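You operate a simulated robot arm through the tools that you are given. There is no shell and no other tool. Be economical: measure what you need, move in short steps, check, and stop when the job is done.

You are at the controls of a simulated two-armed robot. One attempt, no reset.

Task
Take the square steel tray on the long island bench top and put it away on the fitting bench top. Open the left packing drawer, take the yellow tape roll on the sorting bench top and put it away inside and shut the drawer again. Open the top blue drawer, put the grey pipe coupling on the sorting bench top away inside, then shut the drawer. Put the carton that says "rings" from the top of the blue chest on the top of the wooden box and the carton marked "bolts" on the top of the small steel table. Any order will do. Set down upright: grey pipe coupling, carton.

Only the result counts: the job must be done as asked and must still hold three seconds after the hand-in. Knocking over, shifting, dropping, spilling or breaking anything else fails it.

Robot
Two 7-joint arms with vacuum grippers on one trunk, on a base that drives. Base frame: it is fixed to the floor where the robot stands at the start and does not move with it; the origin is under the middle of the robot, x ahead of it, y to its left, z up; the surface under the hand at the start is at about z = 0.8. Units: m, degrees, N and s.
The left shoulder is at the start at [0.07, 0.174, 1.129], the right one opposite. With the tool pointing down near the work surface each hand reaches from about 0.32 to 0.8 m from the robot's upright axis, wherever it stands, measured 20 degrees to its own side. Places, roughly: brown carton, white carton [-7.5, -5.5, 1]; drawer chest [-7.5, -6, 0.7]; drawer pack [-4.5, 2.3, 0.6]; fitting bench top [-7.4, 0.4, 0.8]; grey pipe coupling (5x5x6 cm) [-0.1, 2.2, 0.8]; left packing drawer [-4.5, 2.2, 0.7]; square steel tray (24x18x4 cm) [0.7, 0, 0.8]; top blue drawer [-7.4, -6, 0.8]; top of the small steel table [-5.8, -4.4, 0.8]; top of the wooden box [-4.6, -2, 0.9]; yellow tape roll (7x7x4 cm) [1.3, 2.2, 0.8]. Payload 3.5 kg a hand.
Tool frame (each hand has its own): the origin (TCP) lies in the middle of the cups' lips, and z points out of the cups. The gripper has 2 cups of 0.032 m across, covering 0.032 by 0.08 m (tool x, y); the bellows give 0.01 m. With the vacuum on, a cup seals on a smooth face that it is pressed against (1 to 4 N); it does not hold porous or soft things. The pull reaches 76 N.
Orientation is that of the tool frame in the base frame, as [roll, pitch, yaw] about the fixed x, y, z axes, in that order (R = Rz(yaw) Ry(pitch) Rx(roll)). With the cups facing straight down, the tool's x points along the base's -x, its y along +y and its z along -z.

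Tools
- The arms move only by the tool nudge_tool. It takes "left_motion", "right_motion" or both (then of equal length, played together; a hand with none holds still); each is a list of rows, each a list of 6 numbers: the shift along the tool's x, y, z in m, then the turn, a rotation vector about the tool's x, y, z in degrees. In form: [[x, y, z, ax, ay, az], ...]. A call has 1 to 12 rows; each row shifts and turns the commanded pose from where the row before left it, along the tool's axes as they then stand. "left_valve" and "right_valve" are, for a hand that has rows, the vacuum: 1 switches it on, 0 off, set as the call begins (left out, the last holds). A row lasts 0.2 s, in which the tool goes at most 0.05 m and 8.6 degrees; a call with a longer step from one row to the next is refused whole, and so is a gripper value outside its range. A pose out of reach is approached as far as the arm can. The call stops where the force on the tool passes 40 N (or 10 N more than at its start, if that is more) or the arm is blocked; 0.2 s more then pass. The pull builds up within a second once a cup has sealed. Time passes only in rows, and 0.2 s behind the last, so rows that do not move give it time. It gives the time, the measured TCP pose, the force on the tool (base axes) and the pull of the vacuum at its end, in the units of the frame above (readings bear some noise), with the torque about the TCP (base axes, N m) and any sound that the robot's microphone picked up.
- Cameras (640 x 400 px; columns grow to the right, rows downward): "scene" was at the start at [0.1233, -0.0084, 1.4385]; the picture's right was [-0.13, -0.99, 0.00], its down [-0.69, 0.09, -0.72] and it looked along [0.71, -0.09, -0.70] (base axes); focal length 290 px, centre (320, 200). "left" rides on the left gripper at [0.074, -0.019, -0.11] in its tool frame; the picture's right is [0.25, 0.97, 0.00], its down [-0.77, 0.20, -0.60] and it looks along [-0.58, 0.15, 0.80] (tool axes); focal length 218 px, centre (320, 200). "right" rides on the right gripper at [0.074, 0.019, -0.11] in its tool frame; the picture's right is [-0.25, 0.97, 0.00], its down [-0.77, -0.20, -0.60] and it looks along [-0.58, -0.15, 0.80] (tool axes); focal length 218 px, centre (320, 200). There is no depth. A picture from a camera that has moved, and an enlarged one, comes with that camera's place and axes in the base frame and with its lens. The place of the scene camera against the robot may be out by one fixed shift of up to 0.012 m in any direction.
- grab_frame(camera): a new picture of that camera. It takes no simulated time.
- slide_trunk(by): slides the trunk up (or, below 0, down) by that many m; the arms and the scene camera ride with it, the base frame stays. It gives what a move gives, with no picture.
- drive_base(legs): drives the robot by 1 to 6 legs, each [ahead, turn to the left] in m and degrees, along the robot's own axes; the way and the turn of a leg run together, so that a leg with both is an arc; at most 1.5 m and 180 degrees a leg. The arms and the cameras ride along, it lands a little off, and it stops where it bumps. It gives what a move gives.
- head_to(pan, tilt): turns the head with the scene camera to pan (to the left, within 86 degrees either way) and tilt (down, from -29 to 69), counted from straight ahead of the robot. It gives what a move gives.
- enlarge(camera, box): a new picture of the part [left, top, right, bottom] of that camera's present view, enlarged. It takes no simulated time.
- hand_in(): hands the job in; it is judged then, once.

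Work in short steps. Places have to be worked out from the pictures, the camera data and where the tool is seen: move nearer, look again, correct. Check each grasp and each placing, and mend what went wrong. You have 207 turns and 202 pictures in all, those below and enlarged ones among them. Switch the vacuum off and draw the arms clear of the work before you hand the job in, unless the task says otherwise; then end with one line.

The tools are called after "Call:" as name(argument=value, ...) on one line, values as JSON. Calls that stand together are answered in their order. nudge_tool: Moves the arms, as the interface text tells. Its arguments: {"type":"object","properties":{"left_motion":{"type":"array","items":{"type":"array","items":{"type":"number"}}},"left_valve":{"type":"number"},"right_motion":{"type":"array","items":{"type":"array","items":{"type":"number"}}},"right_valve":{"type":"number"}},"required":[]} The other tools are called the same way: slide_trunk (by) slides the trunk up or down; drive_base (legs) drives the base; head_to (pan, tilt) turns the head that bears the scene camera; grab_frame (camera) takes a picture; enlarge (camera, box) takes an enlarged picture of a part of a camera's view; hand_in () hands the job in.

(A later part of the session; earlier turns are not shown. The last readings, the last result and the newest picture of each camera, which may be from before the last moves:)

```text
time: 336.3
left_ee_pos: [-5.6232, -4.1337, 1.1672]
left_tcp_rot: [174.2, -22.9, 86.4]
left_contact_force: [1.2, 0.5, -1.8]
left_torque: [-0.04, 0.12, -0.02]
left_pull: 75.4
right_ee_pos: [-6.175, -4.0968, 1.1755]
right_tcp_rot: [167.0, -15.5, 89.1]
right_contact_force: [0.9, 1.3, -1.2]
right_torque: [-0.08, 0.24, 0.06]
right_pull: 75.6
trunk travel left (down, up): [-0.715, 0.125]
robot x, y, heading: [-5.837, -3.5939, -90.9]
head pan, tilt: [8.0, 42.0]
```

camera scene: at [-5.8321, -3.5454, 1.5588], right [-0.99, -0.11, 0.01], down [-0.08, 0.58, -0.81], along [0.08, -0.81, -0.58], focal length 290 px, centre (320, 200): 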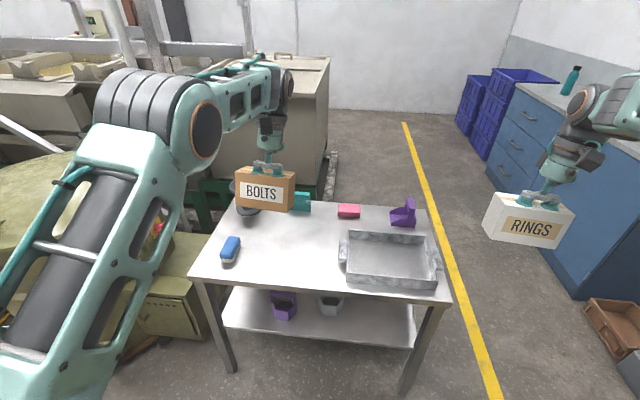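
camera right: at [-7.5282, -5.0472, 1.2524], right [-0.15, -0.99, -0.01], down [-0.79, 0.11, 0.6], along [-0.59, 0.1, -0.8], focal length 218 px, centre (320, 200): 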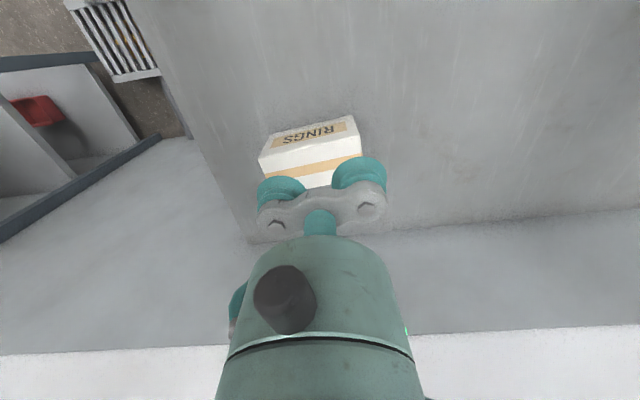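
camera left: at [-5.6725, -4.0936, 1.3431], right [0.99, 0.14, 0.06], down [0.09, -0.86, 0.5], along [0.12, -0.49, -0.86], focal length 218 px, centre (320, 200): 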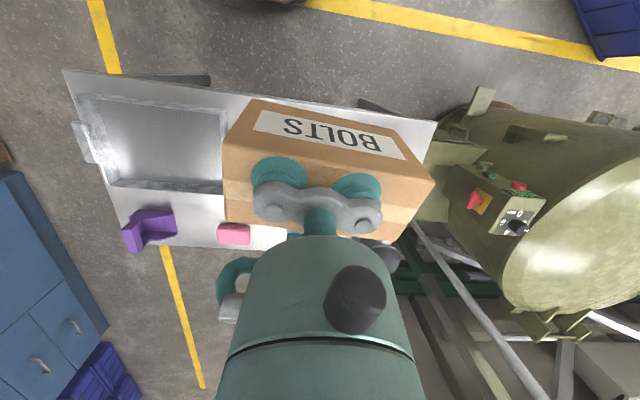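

I avoid anything that resets the arm pose and just let more time pass with long head moves.

Call:
head_to(pan=-80, tilt=30)

Call:
head_to(pan=80, tilt=30)

Call:
grab_frame(camera="scene")

Call:
head_to(pan=-80, tilt=30)

Call:
grab_frame(camera="scene")

Call:
head_to(pan=0, tilt=45)

```text
time: 337.9
left_ee_pos: [-5.6236, -4.1439, 1.1598]
left_tcp_rot: [174.4, -23.4, 86.3]
left_contact_force: [-0.6, 2.4, -2.7]
left_torque: [-0.15, 0.02, -0.02]
left_pull: 75.4
right_ee_pos: [-6.1767, -4.1075, 1.169]
right_tcp_rot: [167.3, -16.2, 89.0]
right_contact_force: [0.6, 1.7, -1.1]
right_torque: [-0.04, 0.25, 0.02]
right_pull: 75.4
trunk travel left (down, up): [-0.715, 0.125]
robot x, y, heading: [-5.8351, -3.5893, -90.8]
head pan, tilt: [-80.0, 30.0]
```

```text
time: 340.4
left_ee_pos: [-5.6649, -4.3116, 1.1321]
left_tcp_rot: [177.5, -15.1, 82.8]
left_contact_force: [0.2, -0.5, -3.7]
left_torque: [0.12, 0.05, 0.01]
left_pull: 37.5
right_ee_pos: [-6.2431, -4.2535, 1.1332]
right_tcp_rot: [175.1, -9.4, 84.3]
right_contact_force: [0.5, -0.9, -3.7]
right_torque: [0.11, 0.15, 0.03]
right_pull: 75.3
trunk travel left (down, up): [-0.715, 0.125]
robot x, y, heading: [-5.832, -3.5942, -91.0]
head pan, tilt: [80.0, 30.0]
```

```text
96 pictures are left
camera scene: at [-5.759, -3.7568, 1.5532], right [-0.19, -0.98, -0.06], down [-0.49, 0.15, -0.86], along [0.85, -0.14, -0.51], focal length 290 px, centre (320, 200)
```

scene: 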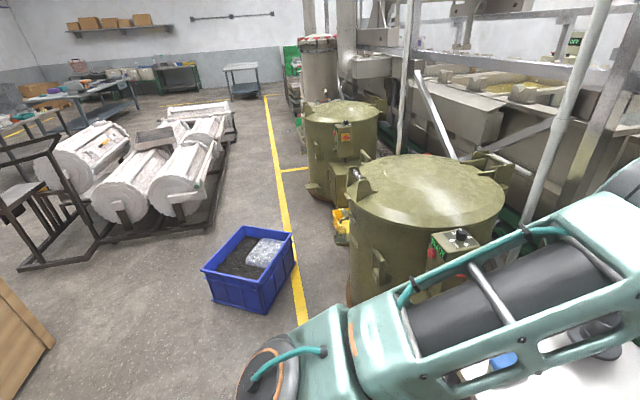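

```text
time: 342.8
left_ee_pos: [-5.6474, -4.3175, 1.0925]
left_tcp_rot: [176.7, -23.0, 84.0]
left_contact_force: [0.4, 1.7, -8.1]
left_torque: [-0.13, 0.07, 0.03]
left_pull: 37.6
right_ee_pos: [-6.2096, -4.2681, 1.1015]
right_tcp_rot: [171.8, -16.6, 86.3]
right_contact_force: [-0.1, 2.6, -6.6]
right_torque: [-0.15, 0.18, 0.03]
right_pull: 75.7
trunk travel left (down, up): [-0.715, 0.125]
robot x, y, heading: [-5.8372, -3.5951, -91.4]
head pan, tilt: [-80.0, 30.0]
```

```text
95 pictures are left
camera scene: at [-5.9373, -3.7567, 1.5537], right [-0.15, 0.99, 0.06], down [0.5, 0.13, -0.86], along [-0.86, -0.1, -0.51], focal length 290 px, centre (320, 200)
```

scene: 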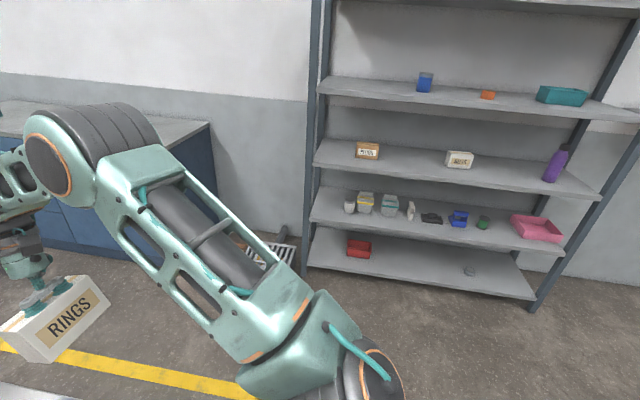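

```text
time: 344.3
left_ee_pos: [-5.6531, -4.3325, 1.1295]
left_tcp_rot: [176.7, -15.4, 83.5]
left_contact_force: [-0.5, -3.4, 3.4]
left_torque: [0.19, -0.02, 0.01]
left_pull: 0.2
right_ee_pos: [-6.2191, -4.2688, 1.1312]
right_tcp_rot: [172.6, -10.9, 85.6]
right_contact_force: [-2.3, -6.3, 3.6]
right_torque: [0.1, 0.2, 0.08]
right_pull: 75.1
trunk travel left (down, up): [-0.715, 0.125]
robot x, y, heading: [-5.8367, -3.5951, -91.6]
head pan, tilt: [0.0, 45.0]
```

The left pull fell to zero. I look at where the BOLTS carton is.

Call:
grab_frame(camera="scene")

Call:
grab_frame(camera="left")

```text
94 pictures are left
camera scene: at [-5.85, -3.8389, 1.5266], right [-1.0, 0.03, 0.0], down [0.02, 0.76, -0.65], along [-0.02, -0.65, -0.76], focal length 290 px, centre (320, 200)
```

scene: 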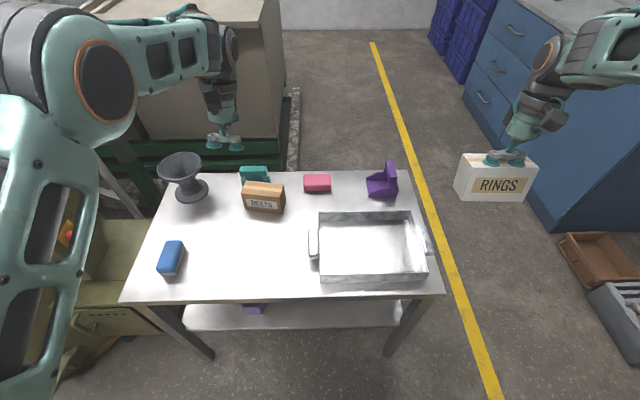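

```text
93 pictures are left
camera left: at [-5.6744, -4.2872, 1.2549], right [0.99, 0.12, 0.12], down [0.06, -0.92, 0.39], along [0.16, -0.38, -0.91], focal length 218 px, centre (320, 200)
```

left: 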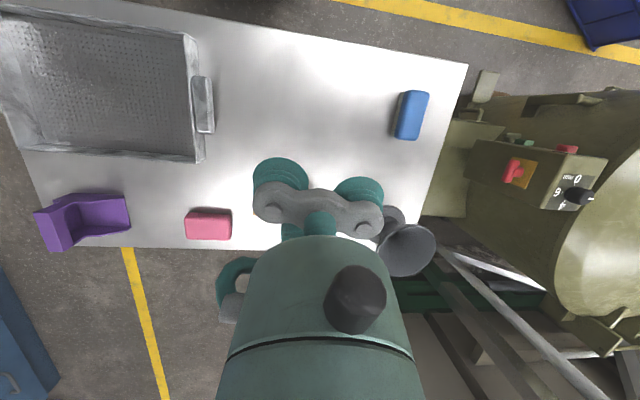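

BOLTS came off but stands upright on the table, label forward. The robot still rocks; both arms far forward likely feed it, so I retract both hands toward the body.

Call:
nudge_tool(left_motion=[[0.03, 0, -0.02, 0, 0, 0], [0.04, 0, -0.01, 0, 0, 0], [0.04, 0, -0.01, 0, 0, 0], [0.04, 0, 0, 0, 0, 0], [0.04, 0, 0, 0, 0, 0]], right_motion=[[0.03, 0, -0.02, 0, 0, 0], [0.04, 0, -0.01, 0, 0, 0], [0.04, 0, -0.01, 0, 0, 0], [0.04, 0, 0, 0, 0, 0], [0.04, 0, 0, 0, 0, 0]], left_valve=0)

Call:
nudge_tool(left_motion=[[0.03, 0, -0.02, 0, 0, 0], [0.04, 0, -0.01, 0, 0, 0], [0.04, 0, -0.01, 0, 0, 0], [0.04, 0, 0, 0, 0, 0]], right_motion=[[0.03, 0, -0.02, 0, 0, 0], [0.04, 0, -0.01, 0, 0, 0], [0.04, 0, -0.01, 0, 0, 0], [0.04, 0, 0, 0, 0, 0]])

```text
time: 344.7
left_ee_pos: [-5.6666, -4.2734, 1.191]
left_tcp_rot: [177.1, -4.8, 82.3]
left_contact_force: [0.2, -2.1, 0.2]
left_torque: [0.11, -0.01, 0.01]
left_pull: 0.0
right_ee_pos: [-6.2471, -4.2016, 1.1861]
right_tcp_rot: [175.5, 0.3, 83.7]
right_contact_force: [0.4, -0.5, -3.1]
right_torque: [0.14, 0.12, -0.01]
right_pull: 74.8
trunk travel left (down, up): [-0.715, 0.125]
robot x, y, heading: [-5.8344, -3.5957, -91.4]
head pan, tilt: [0.0, 45.0]
stopped in row 1 (left hand): the arm was blocked; the commanded pose is now the measured one
```

```text
time: 345.0
left_ee_pos: [-5.6553, -4.1406, 1.2551]
left_tcp_rot: [176.2, -2.4, 82.8]
left_contact_force: [0.0, -1.9, 2.2]
left_torque: [0.22, 0.0, 0.02]
left_pull: 0.1
right_ee_pos: [-6.2279, -4.0696, 1.2399]
right_tcp_rot: [173.4, 1.9, 84.4]
right_contact_force: [-0.8, -3.0, 0.0]
right_torque: [0.27, 0.14, 0.03]
right_pull: 75.0
trunk travel left (down, up): [-0.715, 0.125]
robot x, y, heading: [-5.8349, -3.5915, -91.4]
head pan, tilt: [0.0, 45.0]
stopped in row 1 (left hand): the arm was blocked; the commanded pose is now the measured one
```

Each call manages a step; I repeat the retraction steps.

Call:
nudge_tool(left_motion=[[0.046, 0, -0.015, 0, 0, 0], [0.046, 0, -0.015, 0, 0, 0]], right_motion=[[0.046, 0, -0.015, 0, 0, 0], [0.046, 0, -0.015, 0, 0, 0]])

Call:
nudge_tool(left_motion=[[0.046, 0, -0.01, 0, 0, 0], [0.046, 0, -0.01, 0, 0, 0]], right_motion=[[0.046, 0, -0.01, 0, 0, 0], [0.046, 0, -0.01, 0, 0, 0]])

Call:
nudge_tool(left_motion=[[0.046, 0, 0, 0, 0, 0], [0.046, 0, 0, 0, 0, 0]], right_motion=[[0.046, 0, 0, 0, 0, 0], [0.046, 0, 0, 0, 0, 0]])

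Call:
grab_frame(camera="scene")

```text
time: 345.5
left_ee_pos: [-5.6564, -4.2338, 1.1832]
left_tcp_rot: [176.6, -9.9, 83.0]
left_contact_force: [0.9, 0.4, -4.2]
left_torque: [-0.01, -0.01, -0.01]
left_pull: 0.1
right_ee_pos: [-6.2279, -4.1613, 1.1727]
right_tcp_rot: [173.5, -5.5, 84.5]
right_contact_force: [0.1, -0.6, -5.1]
right_torque: [0.11, 0.17, -0.01]
right_pull: 75.3
trunk travel left (down, up): [-0.715, 0.125]
robot x, y, heading: [-5.8359, -3.5922, -91.2]
head pan, tilt: [0.0, 45.0]
stopped in row 2 (left hand): the arm was blocked; the commanded pose is now the measured one
```

```text
time: 346.0
left_ee_pos: [-5.6563, -4.1055, 1.2351]
left_tcp_rot: [177.0, -3.1, 81.9]
left_contact_force: [-0.2, -0.1, 0.2]
left_torque: [0.07, 0.01, 0.01]
left_pull: 0.0
right_ee_pos: [-6.2356, -4.0038, 1.1715]
right_tcp_rot: [175.7, -8.3, 83.4]
right_contact_force: [0.7, -0.5, -3.6]
right_torque: [0.14, 0.15, 0.08]
right_pull: 75.3
trunk travel left (down, up): [-0.715, 0.125]
robot x, y, heading: [-5.8379, -3.5964, -91.3]
head pan, tilt: [0.0, 45.0]
stopped in row 2 (left hand): the arm was blocked; the commanded pose is now the measured one
```

```text
time: 346.4
left_ee_pos: [-5.6415, -3.9817, 1.2556]
left_tcp_rot: [176.1, -2.1, 82.0]
left_contact_force: [0.6, -2.3, 4.2]
left_torque: [0.16, 0.13, -0.02]
left_pull: 0.1
right_ee_pos: [-6.2175, -3.9001, 1.2243]
right_tcp_rot: [173.8, -0.2, 83.4]
right_contact_force: [0.7, -3.3, -0.3]
right_torque: [0.26, 0.23, 0.02]
right_pull: 75.4
trunk travel left (down, up): [-0.715, 0.125]
robot x, y, heading: [-5.8344, -3.5904, -91.4]
head pan, tilt: [0.0, 45.0]
stopped in row 1 (left hand): the arm was blocked; the commanded pose is now the measured one
```

```text
92 pictures are left
camera scene: at [-5.8383, -3.6601, 1.5376], right [-1.0, 0.03, 0.01], down [0.01, 0.68, -0.74], along [-0.02, -0.73, -0.68], focal length 290 px, centre (320, 200)
```

scene: 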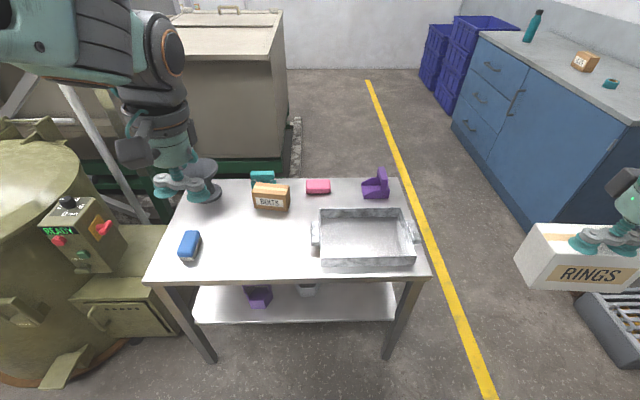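

Retraction helps. I pull the hands in further and then check whether it calms.

Call:
nudge_tool(left_motion=[[0.046, 0, 0, 0, 0, 0], [0.046, 0, 0, 0, 0, 0]], right_motion=[[0.046, 0, 0, 0, 0, 0], [0.046, 0, 0, 0, 0, 0]])

Call:
head_to(pan=0, tilt=40)

Call:
head_to(pan=0, tilt=45)

Call:
head_to(pan=0, tilt=40)

```text
time: 347.1
left_ee_pos: [-5.6331, -3.9159, 1.2326]
left_tcp_rot: [176.0, -5.5, 82.3]
left_contact_force: [0.3, -1.9, -0.3]
left_torque: [0.16, 0.02, 0.0]
left_pull: 0.2
right_ee_pos: [-6.2105, -3.8303, 1.2002]
right_tcp_rot: [171.4, -2.1, 83.2]
right_contact_force: [0.2, -2.2, -3.7]
right_torque: [0.18, 0.16, 0.03]
right_pull: 75.6
trunk travel left (down, up): [-0.715, 0.125]
robot x, y, heading: [-5.8374, -3.5936, -91.3]
head pan, tilt: [0.0, 45.0]
stopped in row 2 (left hand): the arm was blocked; the commanded pose is now the measured one
```

```text
time: 347.8
left_ee_pos: [-5.6349, -3.9471, 1.2409]
left_tcp_rot: [175.9, -4.3, 82.4]
left_contact_force: [-0.3, -0.4, 0.2]
left_torque: [0.03, -0.04, -0.03]
left_pull: 0.0
right_ee_pos: [-6.2146, -3.8591, 1.2048]
right_tcp_rot: [172.8, -2.5, 83.4]
right_contact_force: [-0.5, -0.1, -2.9]
right_torque: [0.07, 0.13, 0.0]
right_pull: 75.6
trunk travel left (down, up): [-0.715, 0.125]
robot x, y, heading: [-5.8331, -3.5963, -91.3]
head pan, tilt: [0.0, 40.0]
```

```text
time: 348.5
left_ee_pos: [-5.6362, -3.9322, 1.2443]
left_tcp_rot: [175.7, -3.5, 82.3]
left_contact_force: [-0.4, -0.7, -0.5]
left_torque: [0.0, 0.01, -0.02]
left_pull: 0.0
right_ee_pos: [-6.2153, -3.8481, 1.2055]
right_tcp_rot: [172.9, -1.9, 83.6]
right_contact_force: [0.2, 0.9, -3.8]
right_torque: [0.1, 0.13, 0.02]
right_pull: 75.2
trunk travel left (down, up): [-0.715, 0.125]
robot x, y, heading: [-5.8342, -3.5966, -91.4]
head pan, tilt: [0.0, 45.0]
```

```text
time: 349.1
left_ee_pos: [-5.6357, -3.9285, 1.2445]
left_tcp_rot: [175.8, -3.4, 82.4]
left_contact_force: [0.3, 0.0, 0.5]
left_torque: [0.0, 0.0, 0.0]
left_pull: 0.0
right_ee_pos: [-6.2142, -3.8419, 1.2067]
right_tcp_rot: [172.9, -1.7, 83.4]
right_contact_force: [-0.2, 0.2, -2.7]
right_torque: [0.08, 0.17, 0.02]
right_pull: 75.8
trunk travel left (down, up): [-0.715, 0.125]
robot x, y, heading: [-5.8362, -3.5969, -91.3]
head pan, tilt: [0.0, 40.0]
```

It has calmed; lesson: arms close in, trunk low while driving. I inspect BOLTS and its surroundings.

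Call:
head_to(pan=5, tilt=42)

Call:
enlarge(camera="scene", box=[140, 150, 440, 340])

Call:
enlarge(camera="scene", box=[240, 160, 360, 235])

```text
time: 349.8
left_ee_pos: [-5.635, -3.9287, 1.2447]
left_tcp_rot: [176.0, -3.4, 82.3]
left_contact_force: [-0.1, -0.5, -1.4]
left_torque: [-0.03, -0.01, 0.0]
left_pull: 0.1
right_ee_pos: [-6.2148, -3.8427, 1.2068]
right_tcp_rot: [173.0, -1.7, 83.4]
right_contact_force: [-0.5, 1.5, -2.7]
right_torque: [0.11, 0.13, 0.0]
right_pull: 75.4
trunk travel left (down, up): [-0.715, 0.125]
robot x, y, heading: [-5.8366, -3.5952, -91.4]
head pan, tilt: [5.0, 42.0]
```

```text
2.11 times, centred on (290, 245) of scene
camera zoom: at [-5.8401, -3.7268, 1.5315], right [-1.0, -0.06, 0.0], down [-0.04, 0.67, -0.74], along [0.05, -0.74, -0.67], focal length 611 px, centre (383, 105)
```

zoom: 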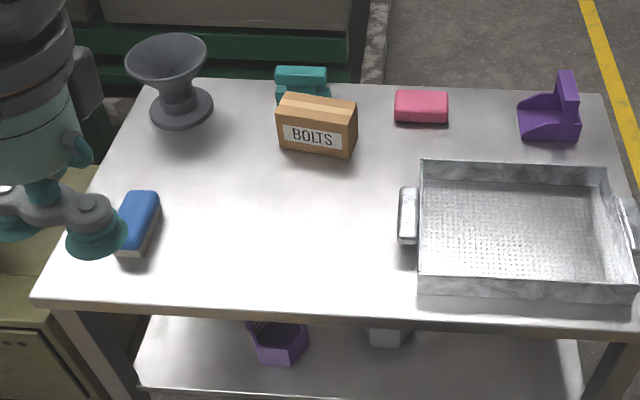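

```text
5.33 times, centred on (300, 198) of scene
camera zoom: at [-5.8401, -3.7268, 1.5315], right [-1.0, -0.06, 0.0], down [-0.04, 0.67, -0.74], along [0.05, -0.74, -0.67], focal length 1547 px, centre (427, 213)
```

zoom: 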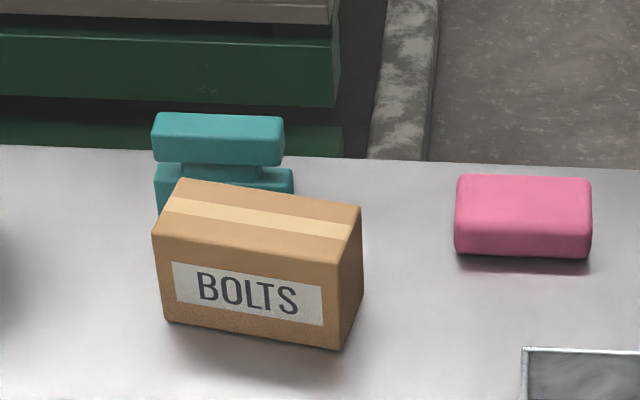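

BOLTS stands upright on the table and nothing else looks displaced. I level both hands, lower the trunk and head for the wooden box with RINGS.

Call:
nudge_tool(left_motion=[[0, 0, 0, 4, -3.4, 0], [0, 0, 0, 0, 0, 0], [0, 0, 0, 0, 0, 0]], right_motion=[[0, 0, 0, 7, -1.7, 0], [0, 0, 0, 0, 0, 0], [0, 0, 0, 0, 0, 0]])

Call:
drive_base(legs=[[-0.3, 0], [0, 90]])

Call:
slide_trunk(by=-0.1)

Call:
head_to(pan=30, tilt=20)

Call:
grab_frame(camera="scene")

```text
time: 350.6
left_ee_pos: [-5.6368, -3.9298, 1.2458]
left_tcp_rot: [179.7, -0.2, 82.3]
left_contact_force: [0.0, -0.9, -0.6]
left_torque: [0.02, -0.02, -0.01]
left_pull: 0.1
right_ee_pos: [-6.2299, -3.849, 1.1932]
right_tcp_rot: [177.4, -0.2, 83.0]
right_contact_force: [-1.2, 0.2, -2.9]
right_torque: [0.1, 0.15, -0.02]
right_pull: 76.0
right hand out of reach, approached as far as the arm can: row 1
trunk travel left (down, up): [-0.715, 0.125]
robot x, y, heading: [-5.8364, -3.5958, -91.4]
head pan, tilt: [5.0, 42.0]
```

```text
time: 356.5
left_ee_pos: [-5.4959, -3.095, 1.2451]
left_tcp_rot: [179.9, -0.1, 172.4]
left_contact_force: [-0.2, 0.3, 0.4]
left_torque: [-0.02, -0.02, -0.01]
left_pull: 0.0
right_ee_pos: [-5.5739, -3.6887, 1.1939]
right_tcp_rot: [177.6, -0.4, 173.1]
right_contact_force: [1.5, 0.0, -4.0]
right_torque: [-0.19, 0.1, 0.02]
right_pull: 75.3
trunk travel left (down, up): [-0.715, 0.125]
robot x, y, heading: [-5.8288, -3.2973, -1.1]
head pan, tilt: [5.0, 42.0]
```

```text
time: 357.8
left_ee_pos: [-5.4962, -3.0943, 1.1438]
left_tcp_rot: [179.9, -0.1, 172.4]
left_contact_force: [-0.4, 0.7, 0.0]
left_torque: [0.0, 0.01, 0.01]
left_pull: 0.1
right_ee_pos: [-5.5742, -3.6881, 1.0933]
right_tcp_rot: [177.3, -0.4, 173.0]
right_contact_force: [0.1, -0.1, -3.0]
right_torque: [-0.15, 0.08, -0.02]
right_pull: 75.7
trunk travel left (down, up): [-0.615, 0.225]
robot x, y, heading: [-5.827, -3.3008, -1.1]
head pan, tilt: [5.0, 42.0]
```

```text
time: 358.7
left_ee_pos: [-5.496, -3.0949, 1.1458]
left_tcp_rot: [179.9, -0.1, 172.4]
left_contact_force: [0.0, 0.2, 0.3]
left_torque: [0.03, 0.0, 0.0]
left_pull: 0.0
right_ee_pos: [-5.574, -3.6887, 1.0925]
right_tcp_rot: [177.4, -0.4, 173.0]
right_contact_force: [-0.8, 1.1, -3.6]
right_torque: [-0.14, 0.06, 0.03]
right_pull: 75.3
trunk travel left (down, up): [-0.615, 0.225]
robot x, y, heading: [-5.8291, -3.2983, -1.4]
head pan, tilt: [30.0, 20.0]
```

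```text
89 pictures are left
camera scene: at [-5.7048, -3.2509, 1.4657], right [0.48, -0.88, 0.0], down [-0.3, -0.16, -0.94], along [0.82, 0.45, -0.34], focal length 290 px, centre (320, 200)
```

scene: 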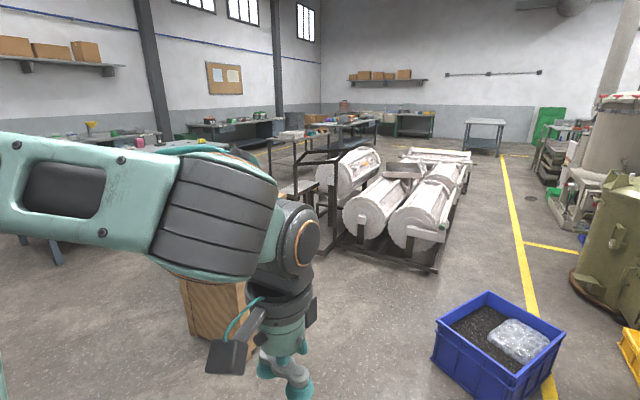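

The box's west face is x ≈ -4.77 and south face y ≈ -2.2. I go to about (-4.73,-2.85) facing north.

Call:
drive_base(legs=[[1.1, 0], [0, 91], [0.4, 0]])

Call:
head_to(pan=0, tilt=42)

Call:
grab_frame(camera="scene")

```text
time: 370.3
left_ee_pos: [-4.9108, -2.6034, 1.1446]
left_tcp_rot: [179.9, -0.2, -98.1]
left_contact_force: [0.1, 0.4, 1.0]
left_torque: [0.03, -0.01, 0.04]
left_pull: 0.0
right_ee_pos: [-4.3179, -2.6861, 1.0934]
right_tcp_rot: [177.3, -0.4, -97.5]
right_contact_force: [0.6, -0.1, -2.7]
right_torque: [-0.13, -0.13, -0.01]
right_pull: 75.3
trunk travel left (down, up): [-0.615, 0.225]
robot x, y, heading: [-4.7124, -2.9325, 88.1]
head pan, tilt: [30.0, 20.0]
```

```text
time: 371.2
left_ee_pos: [-4.9121, -2.603, 1.1456]
left_tcp_rot: [180.0, -0.1, -98.1]
left_contact_force: [1.1, 0.1, 0.8]
left_torque: [-0.03, 0.0, 0.01]
left_pull: 0.0
right_ee_pos: [-4.3182, -2.6858, 1.0913]
right_tcp_rot: [177.2, -0.5, -97.4]
right_contact_force: [-0.8, -0.2, -3.3]
right_torque: [-0.13, -0.15, -0.04]
right_pull: 75.7
trunk travel left (down, up): [-0.615, 0.225]
robot x, y, heading: [-4.7124, -2.9374, 88.1]
head pan, tilt: [0.0, 42.0]
```

```text
88 pictures are left
camera scene: at [-4.7163, -2.801, 1.4315], right [1.0, -0.03, 0.0], down [-0.02, -0.67, -0.74], along [0.02, 0.74, -0.67], focal length 290 px, centre (320, 200)
```

scene: 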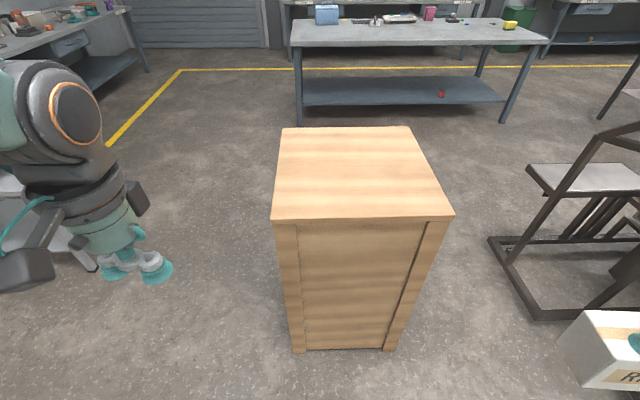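

The box top is empty (x -4.82…-4.36, y -2.29…-1.82). I drive 0.2 m closer and swing RINGS over its middle.

Call:
drive_base(legs=[[0.2, 0]])

Call:
nudge_tool(right_motion=[[-0.0314, 0.0303, 0, 0, 0, 0], [-0.0314, 0.0303, 0, 0, 0, 0], [-0.0314, 0.0303, 0, 0, 0, 0], [-0.0314, 0.0303, 0, 0, 0, 0], [-0.0314, 0.0303, 0, 0, 0, 0], [-0.0314, 0.0303, 0, 0, 0, 0], [-0.0314, 0.0303, 0, 0, 0, 0], [-0.0314, 0.0303, 0, 0, 0, 0], [-0.0314, 0.0303, 0, 0, 0, 0], [-0.0314, 0.0303, 0, 2.7, 0, 0]])

Call:
grab_frame(camera="scene")

```text
time: 372.8
left_ee_pos: [-4.9044, -2.4032, 1.1439]
left_tcp_rot: [179.9, -0.1, -98.2]
left_contact_force: [-0.2, 0.3, 0.6]
left_torque: [-0.02, 0.0, -0.02]
left_pull: 0.0
right_ee_pos: [-4.3117, -2.4873, 1.0917]
right_tcp_rot: [177.2, -0.4, -97.7]
right_contact_force: [0.1, -0.1, -3.0]
right_torque: [-0.08, -0.11, -0.01]
right_pull: 75.6
trunk travel left (down, up): [-0.615, 0.225]
robot x, y, heading: [-4.7047, -2.7377, 88.2]
head pan, tilt: [0.0, 42.0]
```

```text
time: 375.0
left_ee_pos: [-4.9069, -2.401, 1.1435]
left_tcp_rot: [179.9, -0.1, -98.1]
left_contact_force: [-0.7, -0.3, -0.3]
left_torque: [0.03, 0.0, -0.01]
left_pull: 0.1
right_ee_pos: [-4.5736, -2.1338, 1.1019]
right_tcp_rot: [180.0, -0.4, -97.7]
right_contact_force: [0.7, 0.5, -3.4]
right_torque: [-0.13, -0.17, 0.01]
right_pull: 75.6
trunk travel left (down, up): [-0.615, 0.225]
robot x, y, heading: [-4.7079, -2.7353, 88.4]
head pan, tilt: [0.0, 42.0]
```

```text
87 pictures are left
camera scene: at [-4.7117, -2.5986, 1.4312], right [1.0, -0.03, 0.0], down [-0.02, -0.67, -0.74], along [0.02, 0.74, -0.67], focal length 290 px, centre (320, 200)
```

scene: 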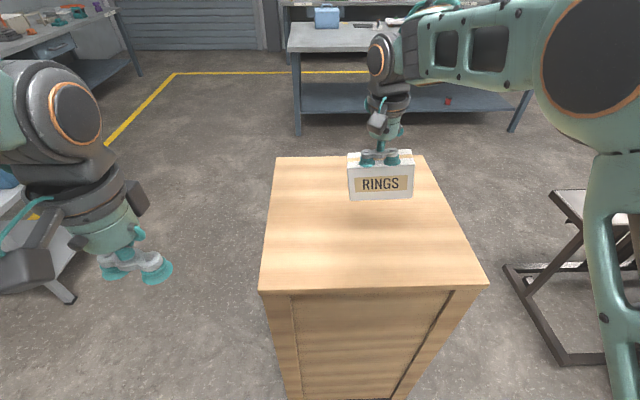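

RINGS is over the box. I lower it stepwise to contact.

Call:
nudge_tool(right_motion=[[0, 0, 0.03, 0, 0, 0], [0, 0, 0.03, 0, 0, 0], [0, 0, 0.02, 0, 0, 0], [0, 0, 0.01, 0, 0, 0], [0, 0, 0.006, 0, 0, 0], [0, 0, 0.006, 0, 0, 0], [0, 0, 0.006, 0, 0, 0], [0, 0, 0.006, 0, 0, 0], [0, 0, 0.006, 0, 0, 0], [0, 0, 0.006, 0, 0, 0]])

```text
time: 377.2
left_ee_pos: [-4.9055, -2.4042, 1.145]
left_tcp_rot: [179.9, -0.1, -98.2]
left_contact_force: [0.3, 0.3, 0.6]
left_torque: [0.02, 0.0, 0.01]
left_pull: 0.2
right_ee_pos: [-4.5691, -2.1361, 0.9841]
right_tcp_rot: [179.9, 0.0, -97.7]
right_contact_force: [5.3, -3.3, 14.4]
right_torque: [0.56, 0.5, 0.06]
right_pull: 75.2
trunk travel left (down, up): [-0.615, 0.225]
robot x, y, heading: [-4.7084, -2.7383, 87.9]
head pan, tilt: [0.0, 42.0]
stopped in row 10 (right hand): the force on the tool passed its limit at 48 N (the readings are from after the stop); the commanded pose is now the measured one
```

Contact at lip 0.984, as expected for a top at about 0.90. I release and rise.

Call:
nudge_tool(right_motion=[[0, 0, 0, 0, 0, 0], [0, 0, 0, 0, 0, 0], [0, 0, 0, 0, 0, 0], [0, 0, 0, 0, 0, 0], [0, 0, -0.004, 0, 0, 0], [0, 0, -0.01, 0, 0, 0], [0, 0, -0.03, 0, 0, 0], [0, 0, -0.04, 0, 0, 0], [0, 0, -0.04, 0, 0, 0], [0, 0, -0.04, 0, 0, 0]], right_valve=0)

Call:
grab_frame(camera="scene")

```text
time: 379.4
left_ee_pos: [-4.9048, -2.4039, 1.1446]
left_tcp_rot: [179.8, -0.1, -98.2]
left_contact_force: [0.1, -0.4, 0.7]
left_torque: [-0.03, 0.0, -0.01]
left_pull: 0.0
right_ee_pos: [-4.5702, -2.1364, 1.1455]
right_tcp_rot: [179.9, -0.2, -97.7]
right_contact_force: [1.4, -0.6, -0.3]
right_torque: [0.0, 0.02, 0.01]
right_pull: 0.0
trunk travel left (down, up): [-0.615, 0.225]
robot x, y, heading: [-4.7043, -2.7356, 88.1]
head pan, tilt: [0.0, 42.0]
```

```text
86 pictures are left
camera scene: at [-4.7096, -2.6022, 1.4315], right [1.0, -0.03, 0.0], down [-0.02, -0.67, -0.74], along [0.02, 0.74, -0.67], focal length 290 px, centre (320, 200)
```

scene: 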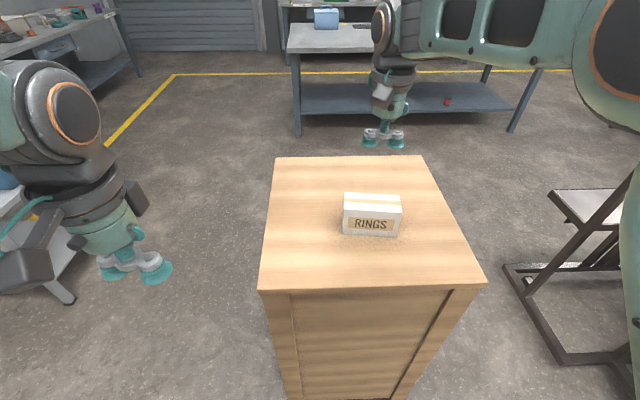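

RINGS stands upright on the box. I retract the right hand and begin the way back to the sorting bench for the tape.

Call:
nudge_tool(right_motion=[[0.04, -0.02, 0, 0, 0, 0], [0.04, -0.02, 0, 0, 0, 0], [0.04, -0.02, 0, 0, 0, 0], [0.04, -0.02, 0, 0, 0, 0], [0.04, -0.02, 0, 0, 0, 0], [0.04, -0.02, 0, 0, 0, 0]])

Call:
drive_base(legs=[[-0.35, 0], [0, 92], [0.68, 0], [0, -90], [1.4, 0], [1.4, 0]])

Call:
head_to(pan=-20, tilt=20)

Call:
grab_frame(camera="scene")

```text
time: 380.9
left_ee_pos: [-4.9023, -2.4049, 1.1453]
left_tcp_rot: [179.8, -0.1, -98.2]
left_contact_force: [1.2, 0.6, -0.5]
left_torque: [0.03, 0.03, 0.02]
left_pull: 0.1
right_ee_pos: [-4.4827, -2.3911, 1.1473]
right_tcp_rot: [179.8, 0.1, -97.5]
right_contact_force: [0.4, -0.3, 0.0]
right_torque: [0.0, 0.0, 0.01]
right_pull: 0.1
trunk travel left (down, up): [-0.615, 0.225]
robot x, y, heading: [-4.7081, -2.734, 88.3]
head pan, tilt: [0.0, 42.0]
```

```text
time: 407.5
left_ee_pos: [-5.55, 0.0449, 1.1442]
left_tcp_rot: [179.9, -0.1, -97.3]
left_contact_force: [0.3, -0.9, -0.3]
left_torque: [-0.01, 0.0, 0.0]
left_pull: 0.1
right_ee_pos: [-5.1314, 0.0669, 1.1467]
right_tcp_rot: [180.0, -0.2, -96.8]
right_contact_force: [-0.2, -0.4, 0.6]
right_torque: [0.02, 0.0, -0.03]
right_pull: 0.0
trunk travel left (down, up): [-0.615, 0.225]
robot x, y, heading: [-5.3491, -0.2833, 88.8]
head pan, tilt: [0.0, 42.0]
```

```text
time: 408.4
left_ee_pos: [-5.5497, 0.046, 1.1446]
left_tcp_rot: [179.7, -0.2, -97.3]
left_contact_force: [-0.6, -0.1, 0.1]
left_torque: [-0.02, -0.01, -0.01]
left_pull: 0.0
right_ee_pos: [-5.1322, 0.0662, 1.1478]
right_tcp_rot: [179.9, -0.2, -96.8]
right_contact_force: [-0.6, 0.1, 0.1]
right_torque: [-0.01, -0.02, -0.03]
right_pull: 0.0
trunk travel left (down, up): [-0.615, 0.225]
robot x, y, heading: [-5.3448, -0.287, 89.2]
head pan, tilt: [-20.0, 20.0]
```

```text
85 pictures are left
camera scene: at [-5.3209, -0.1465, 1.4657], right [0.93, -0.36, 0.0], down [-0.12, -0.32, -0.94], along [0.34, 0.88, -0.34], focal length 290 px, centre (320, 200)
```

scene: 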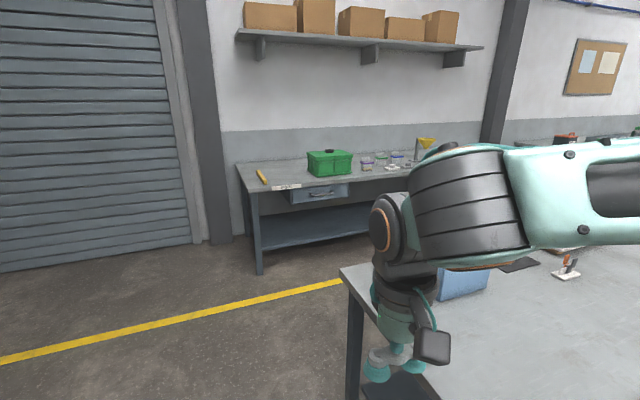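

The packing bench and its left drawer are in view. I continue north and then east along the aisle.

Call:
drive_base(legs=[[1.48, 0], [0, -89], [1.5, 0], [1.5, 0], [1.5, 0]])

Call:
head_to(pan=20, tilt=20)

Call:
grab_frame(camera="scene")

```text
time: 440.8
left_ee_pos: [-0.4456, 1.1136, 1.1436]
left_tcp_rot: [179.8, 0.0, 168.8]
left_contact_force: [-0.9, 0.2, -0.4]
left_torque: [0.03, -0.04, -0.03]
left_pull: 0.0
right_ee_pos: [-0.4529, 0.6937, 1.1463]
right_tcp_rot: [179.9, -0.2, 169.3]
right_contact_force: [-0.9, 1.2, -0.5]
right_torque: [0.01, -0.01, 0.0]
right_pull: 0.1
trunk travel left (down, up): [-0.615, 0.225]
robot x, y, heading: [-0.7896, 0.9338, -4.8]
head pan, tilt: [-20.0, 20.0]
```

```text
time: 441.8
left_ee_pos: [-0.4462, 1.1122, 1.1448]
left_tcp_rot: [179.8, -0.1, 168.7]
left_contact_force: [-0.3, 0.2, 0.9]
left_torque: [0.0, -0.01, -0.02]
left_pull: 0.0
right_ee_pos: [-0.4528, 0.6924, 1.1461]
right_tcp_rot: [179.9, -0.3, 169.3]
right_contact_force: [0.5, 0.2, -1.0]
right_torque: [0.0, 0.02, 0.02]
right_pull: 0.1
trunk travel left (down, up): [-0.615, 0.225]
robot x, y, heading: [-0.7919, 0.9305, -4.8]
head pan, tilt: [20.0, 20.0]
```

```text
84 pictures are left
camera scene: at [-0.6583, 0.9538, 1.4658], right [0.26, -0.97, 0.0], down [-0.33, -0.09, -0.94], along [0.91, 0.24, -0.34], focal length 290 px, centre (320, 200)
```

scene: 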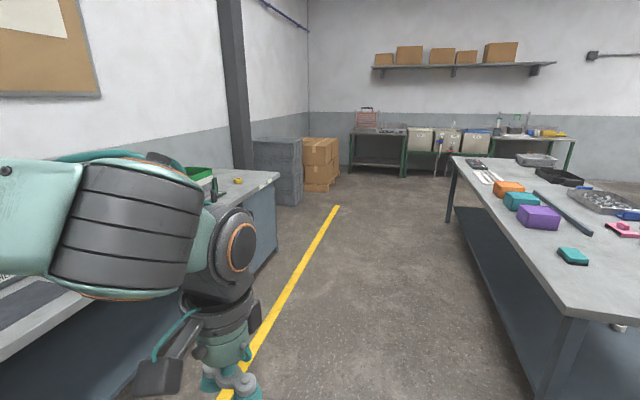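

The tape is at about (1.27,2.12). I drive to about (1.4,1.13), then turn to face it.

Call:
drive_base(legs=[[0, 10], [1.1, 0], [1.1, 0], [0, 85], [0.36, 0]])

Call:
head_to(pan=10, tilt=42)

Call:
grab_frame(camera="scene")

```text
time: 459.0
left_ee_pos: [1.2088, 1.7934, 1.1448]
left_tcp_rot: [179.8, -0.1, -96.6]
left_contact_force: [-0.5, -0.4, 0.7]
left_torque: [0.01, 0.01, 0.01]
left_pull: 0.2
right_ee_pos: [1.629, 1.8197, 1.1464]
right_tcp_rot: [-180.0, -0.2, -96.1]
right_contact_force: [0.0, -0.7, 0.3]
right_torque: [0.0, 0.0, -0.01]
right_pull: 0.0
trunk travel left (down, up): [-0.615, 0.225]
robot x, y, heading: [1.4176, 1.466, 89.7]
head pan, tilt: [20.0, 20.0]
```

```text
time: 459.8
left_ee_pos: [1.2098, 1.7932, 1.1453]
left_tcp_rot: [179.7, -0.1, -96.6]
left_contact_force: [0.2, -0.1, -0.2]
left_torque: [0.0, 0.01, -0.01]
left_pull: 0.1
right_ee_pos: [1.6299, 1.8185, 1.1474]
right_tcp_rot: [180.0, 0.0, -96.0]
right_contact_force: [-0.5, 0.5, -0.1]
right_torque: [0.0, -0.02, 0.02]
right_pull: 0.0
trunk travel left (down, up): [-0.615, 0.225]
robot x, y, heading: [1.4195, 1.4653, 89.7]
head pan, tilt: [10.0, 42.0]
```

```text
83 pictures are left
camera scene: at [1.3956, 1.599, 1.4316], right [0.99, 0.17, 0.0], down [0.11, -0.66, -0.74], along [-0.12, 0.73, -0.67], focal length 290 px, centre (320, 200)
```

scene: 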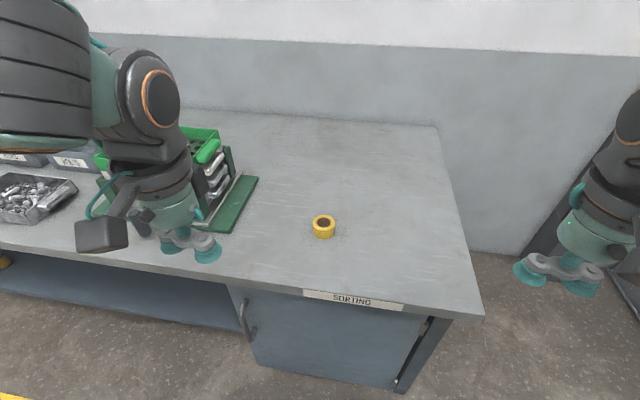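

Call:
enlarge(camera="scene", box=[300, 205, 348, 245])

```text
10.00 times, centred on (324, 225) of scene
camera zoom: at [1.3956, 1.599, 1.4316], right [0.99, 0.17, 0.0], down [0.11, -0.66, -0.74], along [-0.12, 0.73, -0.67], focal length 2900 px, centre (280, -50)
```

zoom: 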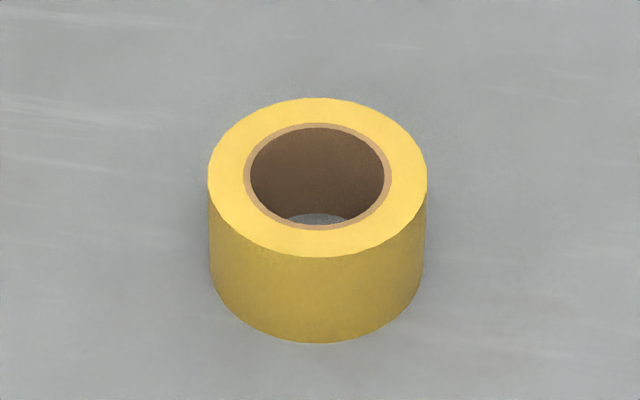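

The tape is a ring with about a 4 cm hole, too big for a cup by sight. I bring the left hand above it to measure exactly.

Call:
nudge_tool(left_motion=[[-0.0396, -0.0086, 0.018, 0, 0, 0], [-0.0396, -0.0086, 0.018, 0, 0, 0], [-0.0396, -0.0086, 0.018, 0, 0, 0], [-0.0396, -0.0086, 0.018, 0, 0, 0], [-0.0396, -0.0086, 0.018, 0, 0, 0], [-0.0396, -0.0086, 0.018, 0, 0, 0], [-0.0396, -0.0086, 0.018, 0, 0, 0], [-0.0396, -0.0086, 0.018, 0, 0, 0]])

Call:
grab_frame(camera="left")

Call:
enlarge(camera="left", box=[260, 100, 420, 200])

```text
time: 461.6
left_ee_pos: [1.3141, 2.1, 0.9989]
left_tcp_rot: [179.9, -0.1, -96.6]
left_contact_force: [1.2, 0.2, -0.4]
left_torque: [0.03, 0.02, 0.02]
left_pull: 0.1
right_ee_pos: [1.6292, 1.8213, 1.1464]
right_tcp_rot: [179.8, -0.3, -96.1]
right_contact_force: [-0.1, 0.9, -0.6]
right_torque: [-0.04, -0.01, 0.01]
right_pull: 0.1
trunk travel left (down, up): [-0.615, 0.225]
robot x, y, heading: [1.4184, 1.4617, 89.7]
head pan, tilt: [10.0, 42.0]
```

```text
81 pictures are left
camera left: at [1.3243, 2.0256, 1.1095], right [-0.99, -0.14, 0.0], down [-0.11, 0.79, 0.6], along [-0.09, 0.6, -0.8], focal length 218 px, centre (320, 200)
```

left: 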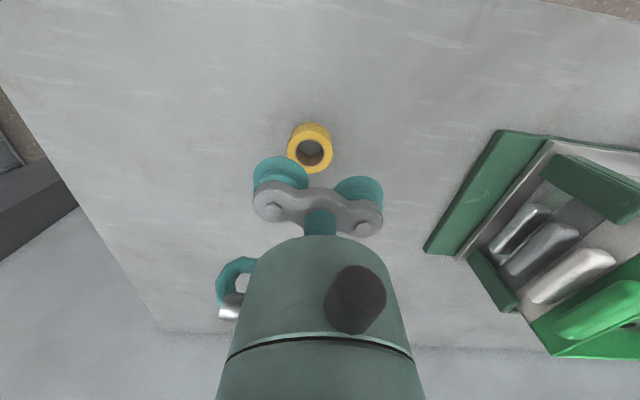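

```text
4.00 times, centred on (340, 150) of left
camera zoom: at [1.3243, 2.0256, 1.1095], right [-0.99, -0.14, 0.0], down [-0.11, 0.79, 0.6], along [-0.09, 0.6, -0.8], focal length 873 px, centre (240, 400)
```

zoom: 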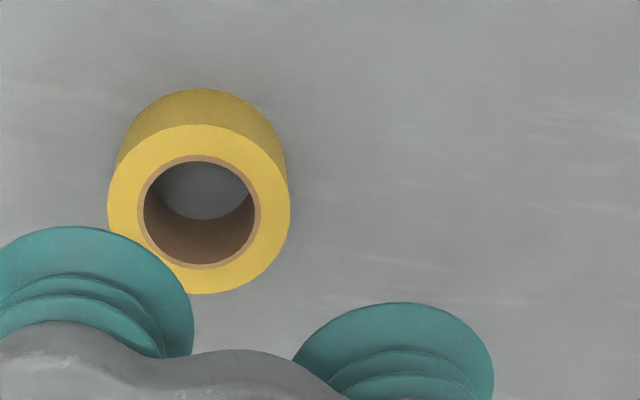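

The ring is about 62 mm across with a 38 mm hole. I test whether a cup centred on it seals, descending carefully with vacuum on.

Call:
nudge_tool(left_motion=[[-0.0265, 0.0132, 0.0, 0, 0, 0], [-0.0265, 0.0132, 0.0, 0, 0, 0], [0, 0, 0.045, 0, 0, 0], [0, 0, 0.045, 0, 0, 0], [0, 0, 0.04, 0, 0, 0], [0, 0, 0.015, 0, 0, 0], [0, 0, 0.01, 0, 0, 0], [0, 0, 0.006, 0, 0, 0], [0, 0, 0.003, 0, 0, 0], [0, 0, 0.003, 0, 0, 0], [0, 0, 0, 0, 0, 0]], left_valve=1)

Call:
enlarge(camera="left", box=[240, 100, 400, 220])

```text
time: 464.0
left_ee_pos: [1.294, 2.1546, 0.8359]
left_tcp_rot: [179.8, 0.2, -96.6]
left_contact_force: [-1.6, 3.3, 11.0]
left_torque: [-0.11, -1.14, 0.09]
left_pull: 37.8
right_ee_pos: [1.6292, 1.8186, 1.147]
right_tcp_rot: [179.7, 0.0, -96.2]
right_contact_force: [-0.2, -0.2, 1.0]
right_torque: [0.0, 0.04, -0.02]
right_pull: 0.0
trunk travel left (down, up): [-0.615, 0.225]
robot x, y, heading: [1.4214, 1.4621, 89.8]
head pan, tilt: [10.0, 42.0]
```

```text
3.33 times, centred on (320, 160) of left
camera zoom: at [1.3045, 2.0791, 0.9459], right [-0.99, -0.14, 0.0], down [-0.11, 0.79, 0.61], along [-0.09, 0.6, -0.79], focal length 728 px, centre (320, 333)
```

zoom: 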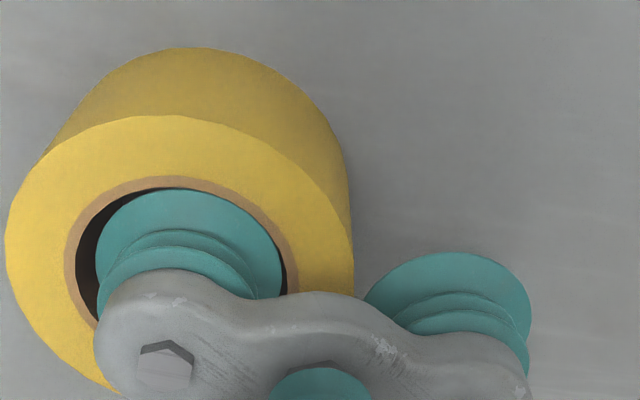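

It sealed on one cup (38 N). I lift and draw the tape close to the body.

Call:
nudge_tool(left_motion=[[0, 0, -0.005, 0, 0, 0], [0, 0, -0.015, 0, 0, 0], [0, 0, -0.03, 0, 0, 0], [0, 0, -0.045, 0, 0, 0], [0, 0, -0.045, 0, 0, 0], [0, 0, -0.045, 0, 0, 0], [0.04, 0, -0.02, 0, 0, 0], [0.04, 0, 0, 0, 0, 0], [0.04, 0, 0, 0, 0, 0], [0.04, 0, 0, 0, 0, 0], [0.04, 0, 0, 0, 0, 0], [0.04, 0, 0, 0, 0, 0]])

Call:
grab_frame(camera="left")

```text
time: 466.6
left_ee_pos: [1.2657, 1.9144, 1.0399]
left_tcp_rot: [179.8, 0.0, -96.7]
left_contact_force: [0.5, 0.4, 0.1]
left_torque: [-0.09, -0.82, -0.02]
left_pull: 37.9
right_ee_pos: [1.6291, 1.817, 1.147]
right_tcp_rot: [179.9, -0.2, -96.1]
right_contact_force: [-1.0, 0.4, -1.0]
right_torque: [0.05, -0.01, 0.03]
right_pull: 0.1
trunk travel left (down, up): [-0.615, 0.225]
robot x, y, heading: [1.4147, 1.466, 89.9]
head pan, tilt: [10.0, 42.0]
```

```text
78 pictures are left
camera left: at [1.2762, 1.8398, 1.1501], right [-0.99, -0.14, 0.0], down [-0.11, 0.79, 0.6], along [-0.09, 0.6, -0.8], focal length 218 px, centre (320, 200)
```

left: 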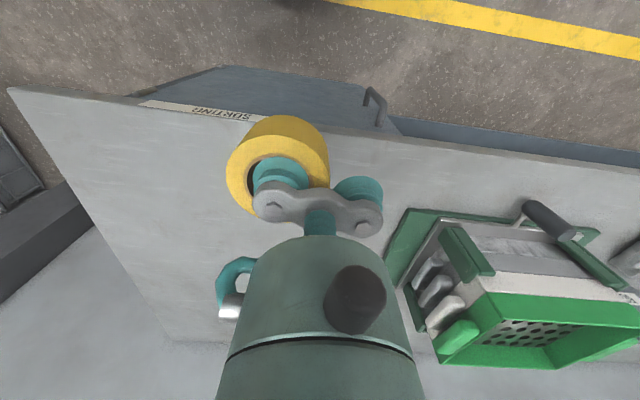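

Tape is in hand. I back off, turn west and drive along the aisle toward the packing bench.

Call:
drive_base(legs=[[-0.3, 0], [0, 89.3], [1.5, 0], [1.5, 0], [1.5, 0]])

Call:
head_to(pan=-20, tilt=20)

Call:
grab_frame(camera="scene")

```text
time: 493.6
left_ee_pos: [-3.5351, 0.939, 1.0396]
left_tcp_rot: [179.7, -0.2, -5.4]
left_contact_force: [-0.2, 0.3, 0.0]
left_torque: [0.75, -0.09, 0.03]
left_pull: 38.1
right_ee_pos: [-3.4468, 1.3036, 1.146]
right_tcp_rot: [180.0, -0.2, -4.9]
right_contact_force: [-0.1, 0.1, 0.7]
right_torque: [0.01, -0.03, 0.04]
right_pull: 0.0
trunk travel left (down, up): [-0.615, 0.225]
robot x, y, heading: [-3.0874, 1.1017, -178.9]
head pan, tilt: [10.0, 42.0]
```

```text
time: 494.6
left_ee_pos: [-3.5356, 0.9386, 1.0398]
left_tcp_rot: [179.8, -0.1, -5.3]
left_contact_force: [-0.3, -1.2, -0.6]
left_torque: [0.74, -0.06, 0.01]
left_pull: 37.6
right_ee_pos: [-3.4452, 1.3042, 1.1466]
right_tcp_rot: [179.9, -0.3, -4.8]
right_contact_force: [0.4, -0.4, 0.0]
right_torque: [-0.01, 0.0, 0.02]
right_pull: 0.1
trunk travel left (down, up): [-0.615, 0.225]
robot x, y, heading: [-3.0849, 1.1033, -179.0]
head pan, tilt: [-20.0, 20.0]
```

```text
77 pictures are left
camera scene: at [-3.2318, 1.1324, 1.4658], right [0.33, 0.95, 0.0], down [0.32, -0.11, -0.94], along [-0.89, 0.31, -0.34], focal length 290 px, centre (320, 200)
```

scene: 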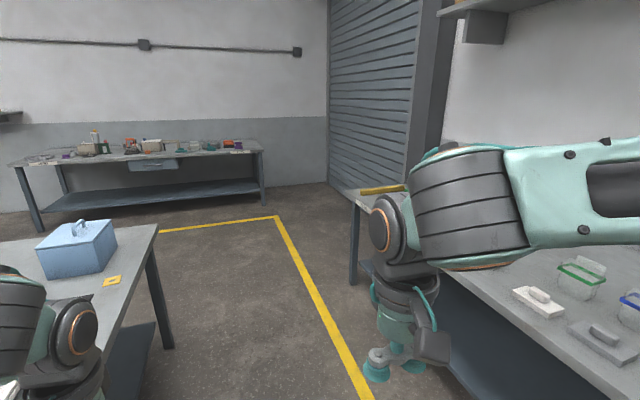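

The drawer face is estimated at (-4.52, 1.93, z 0.72). I drive to about (-4.6,1.09) and turn to face it.

Call:
drive_base(legs=[[1.5, 0], [0, -91]])

Call:
head_to(pan=0, tilt=35)

Call:
grab_frame(camera="scene")

```text
time: 505.8
left_ee_pos: [-4.7306, 1.5069, 1.0401]
left_tcp_rot: [179.8, -0.1, -95.4]
left_contact_force: [-0.3, -0.3, -0.3]
left_torque: [-0.06, -0.75, 0.01]
left_pull: 38.1
right_ee_pos: [-4.366, 1.4159, 1.1466]
right_tcp_rot: [179.8, -0.3, -94.9]
right_contact_force: [0.6, 0.1, 0.3]
right_torque: [-0.02, -0.01, 0.01]
right_pull: 0.1
trunk travel left (down, up): [-0.615, 0.225]
robot x, y, heading: [-4.5681, 1.0576, 91.0]
head pan, tilt: [-20.0, 20.0]
```

```text
time: 506.6
left_ee_pos: [-4.7305, 1.5067, 1.038]
left_tcp_rot: [179.9, -0.1, -95.4]
left_contact_force: [-0.9, 0.4, -0.8]
left_torque: [-0.11, -0.74, -0.02]
left_pull: 38.1
right_ee_pos: [-4.3646, 1.4158, 1.1465]
right_tcp_rot: [179.9, -0.2, -94.9]
right_contact_force: [-0.2, -0.2, 0.8]
right_torque: [-0.03, 0.0, 0.01]
right_pull: 0.0
trunk travel left (down, up): [-0.615, 0.225]
robot x, y, heading: [-4.569, 1.0538, 90.9]
head pan, tilt: [0.0, 35.0]
```

```text
76 pictures are left
camera scene: at [-4.5793, 1.1976, 1.442], right [1.0, 0.01, 0.0], down [0.01, -0.57, -0.82], along [-0.01, 0.82, -0.57], focal length 290 px, centre (320, 200)
```

scene: 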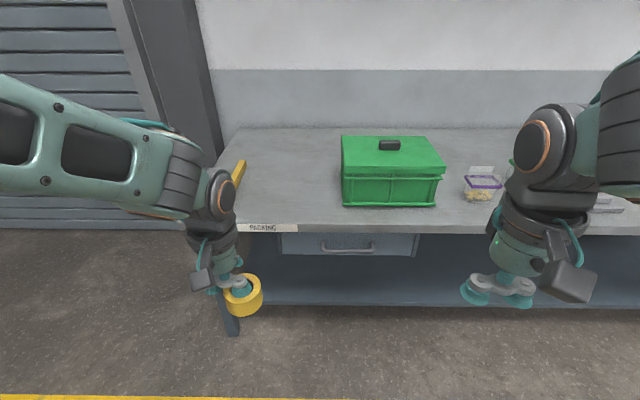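

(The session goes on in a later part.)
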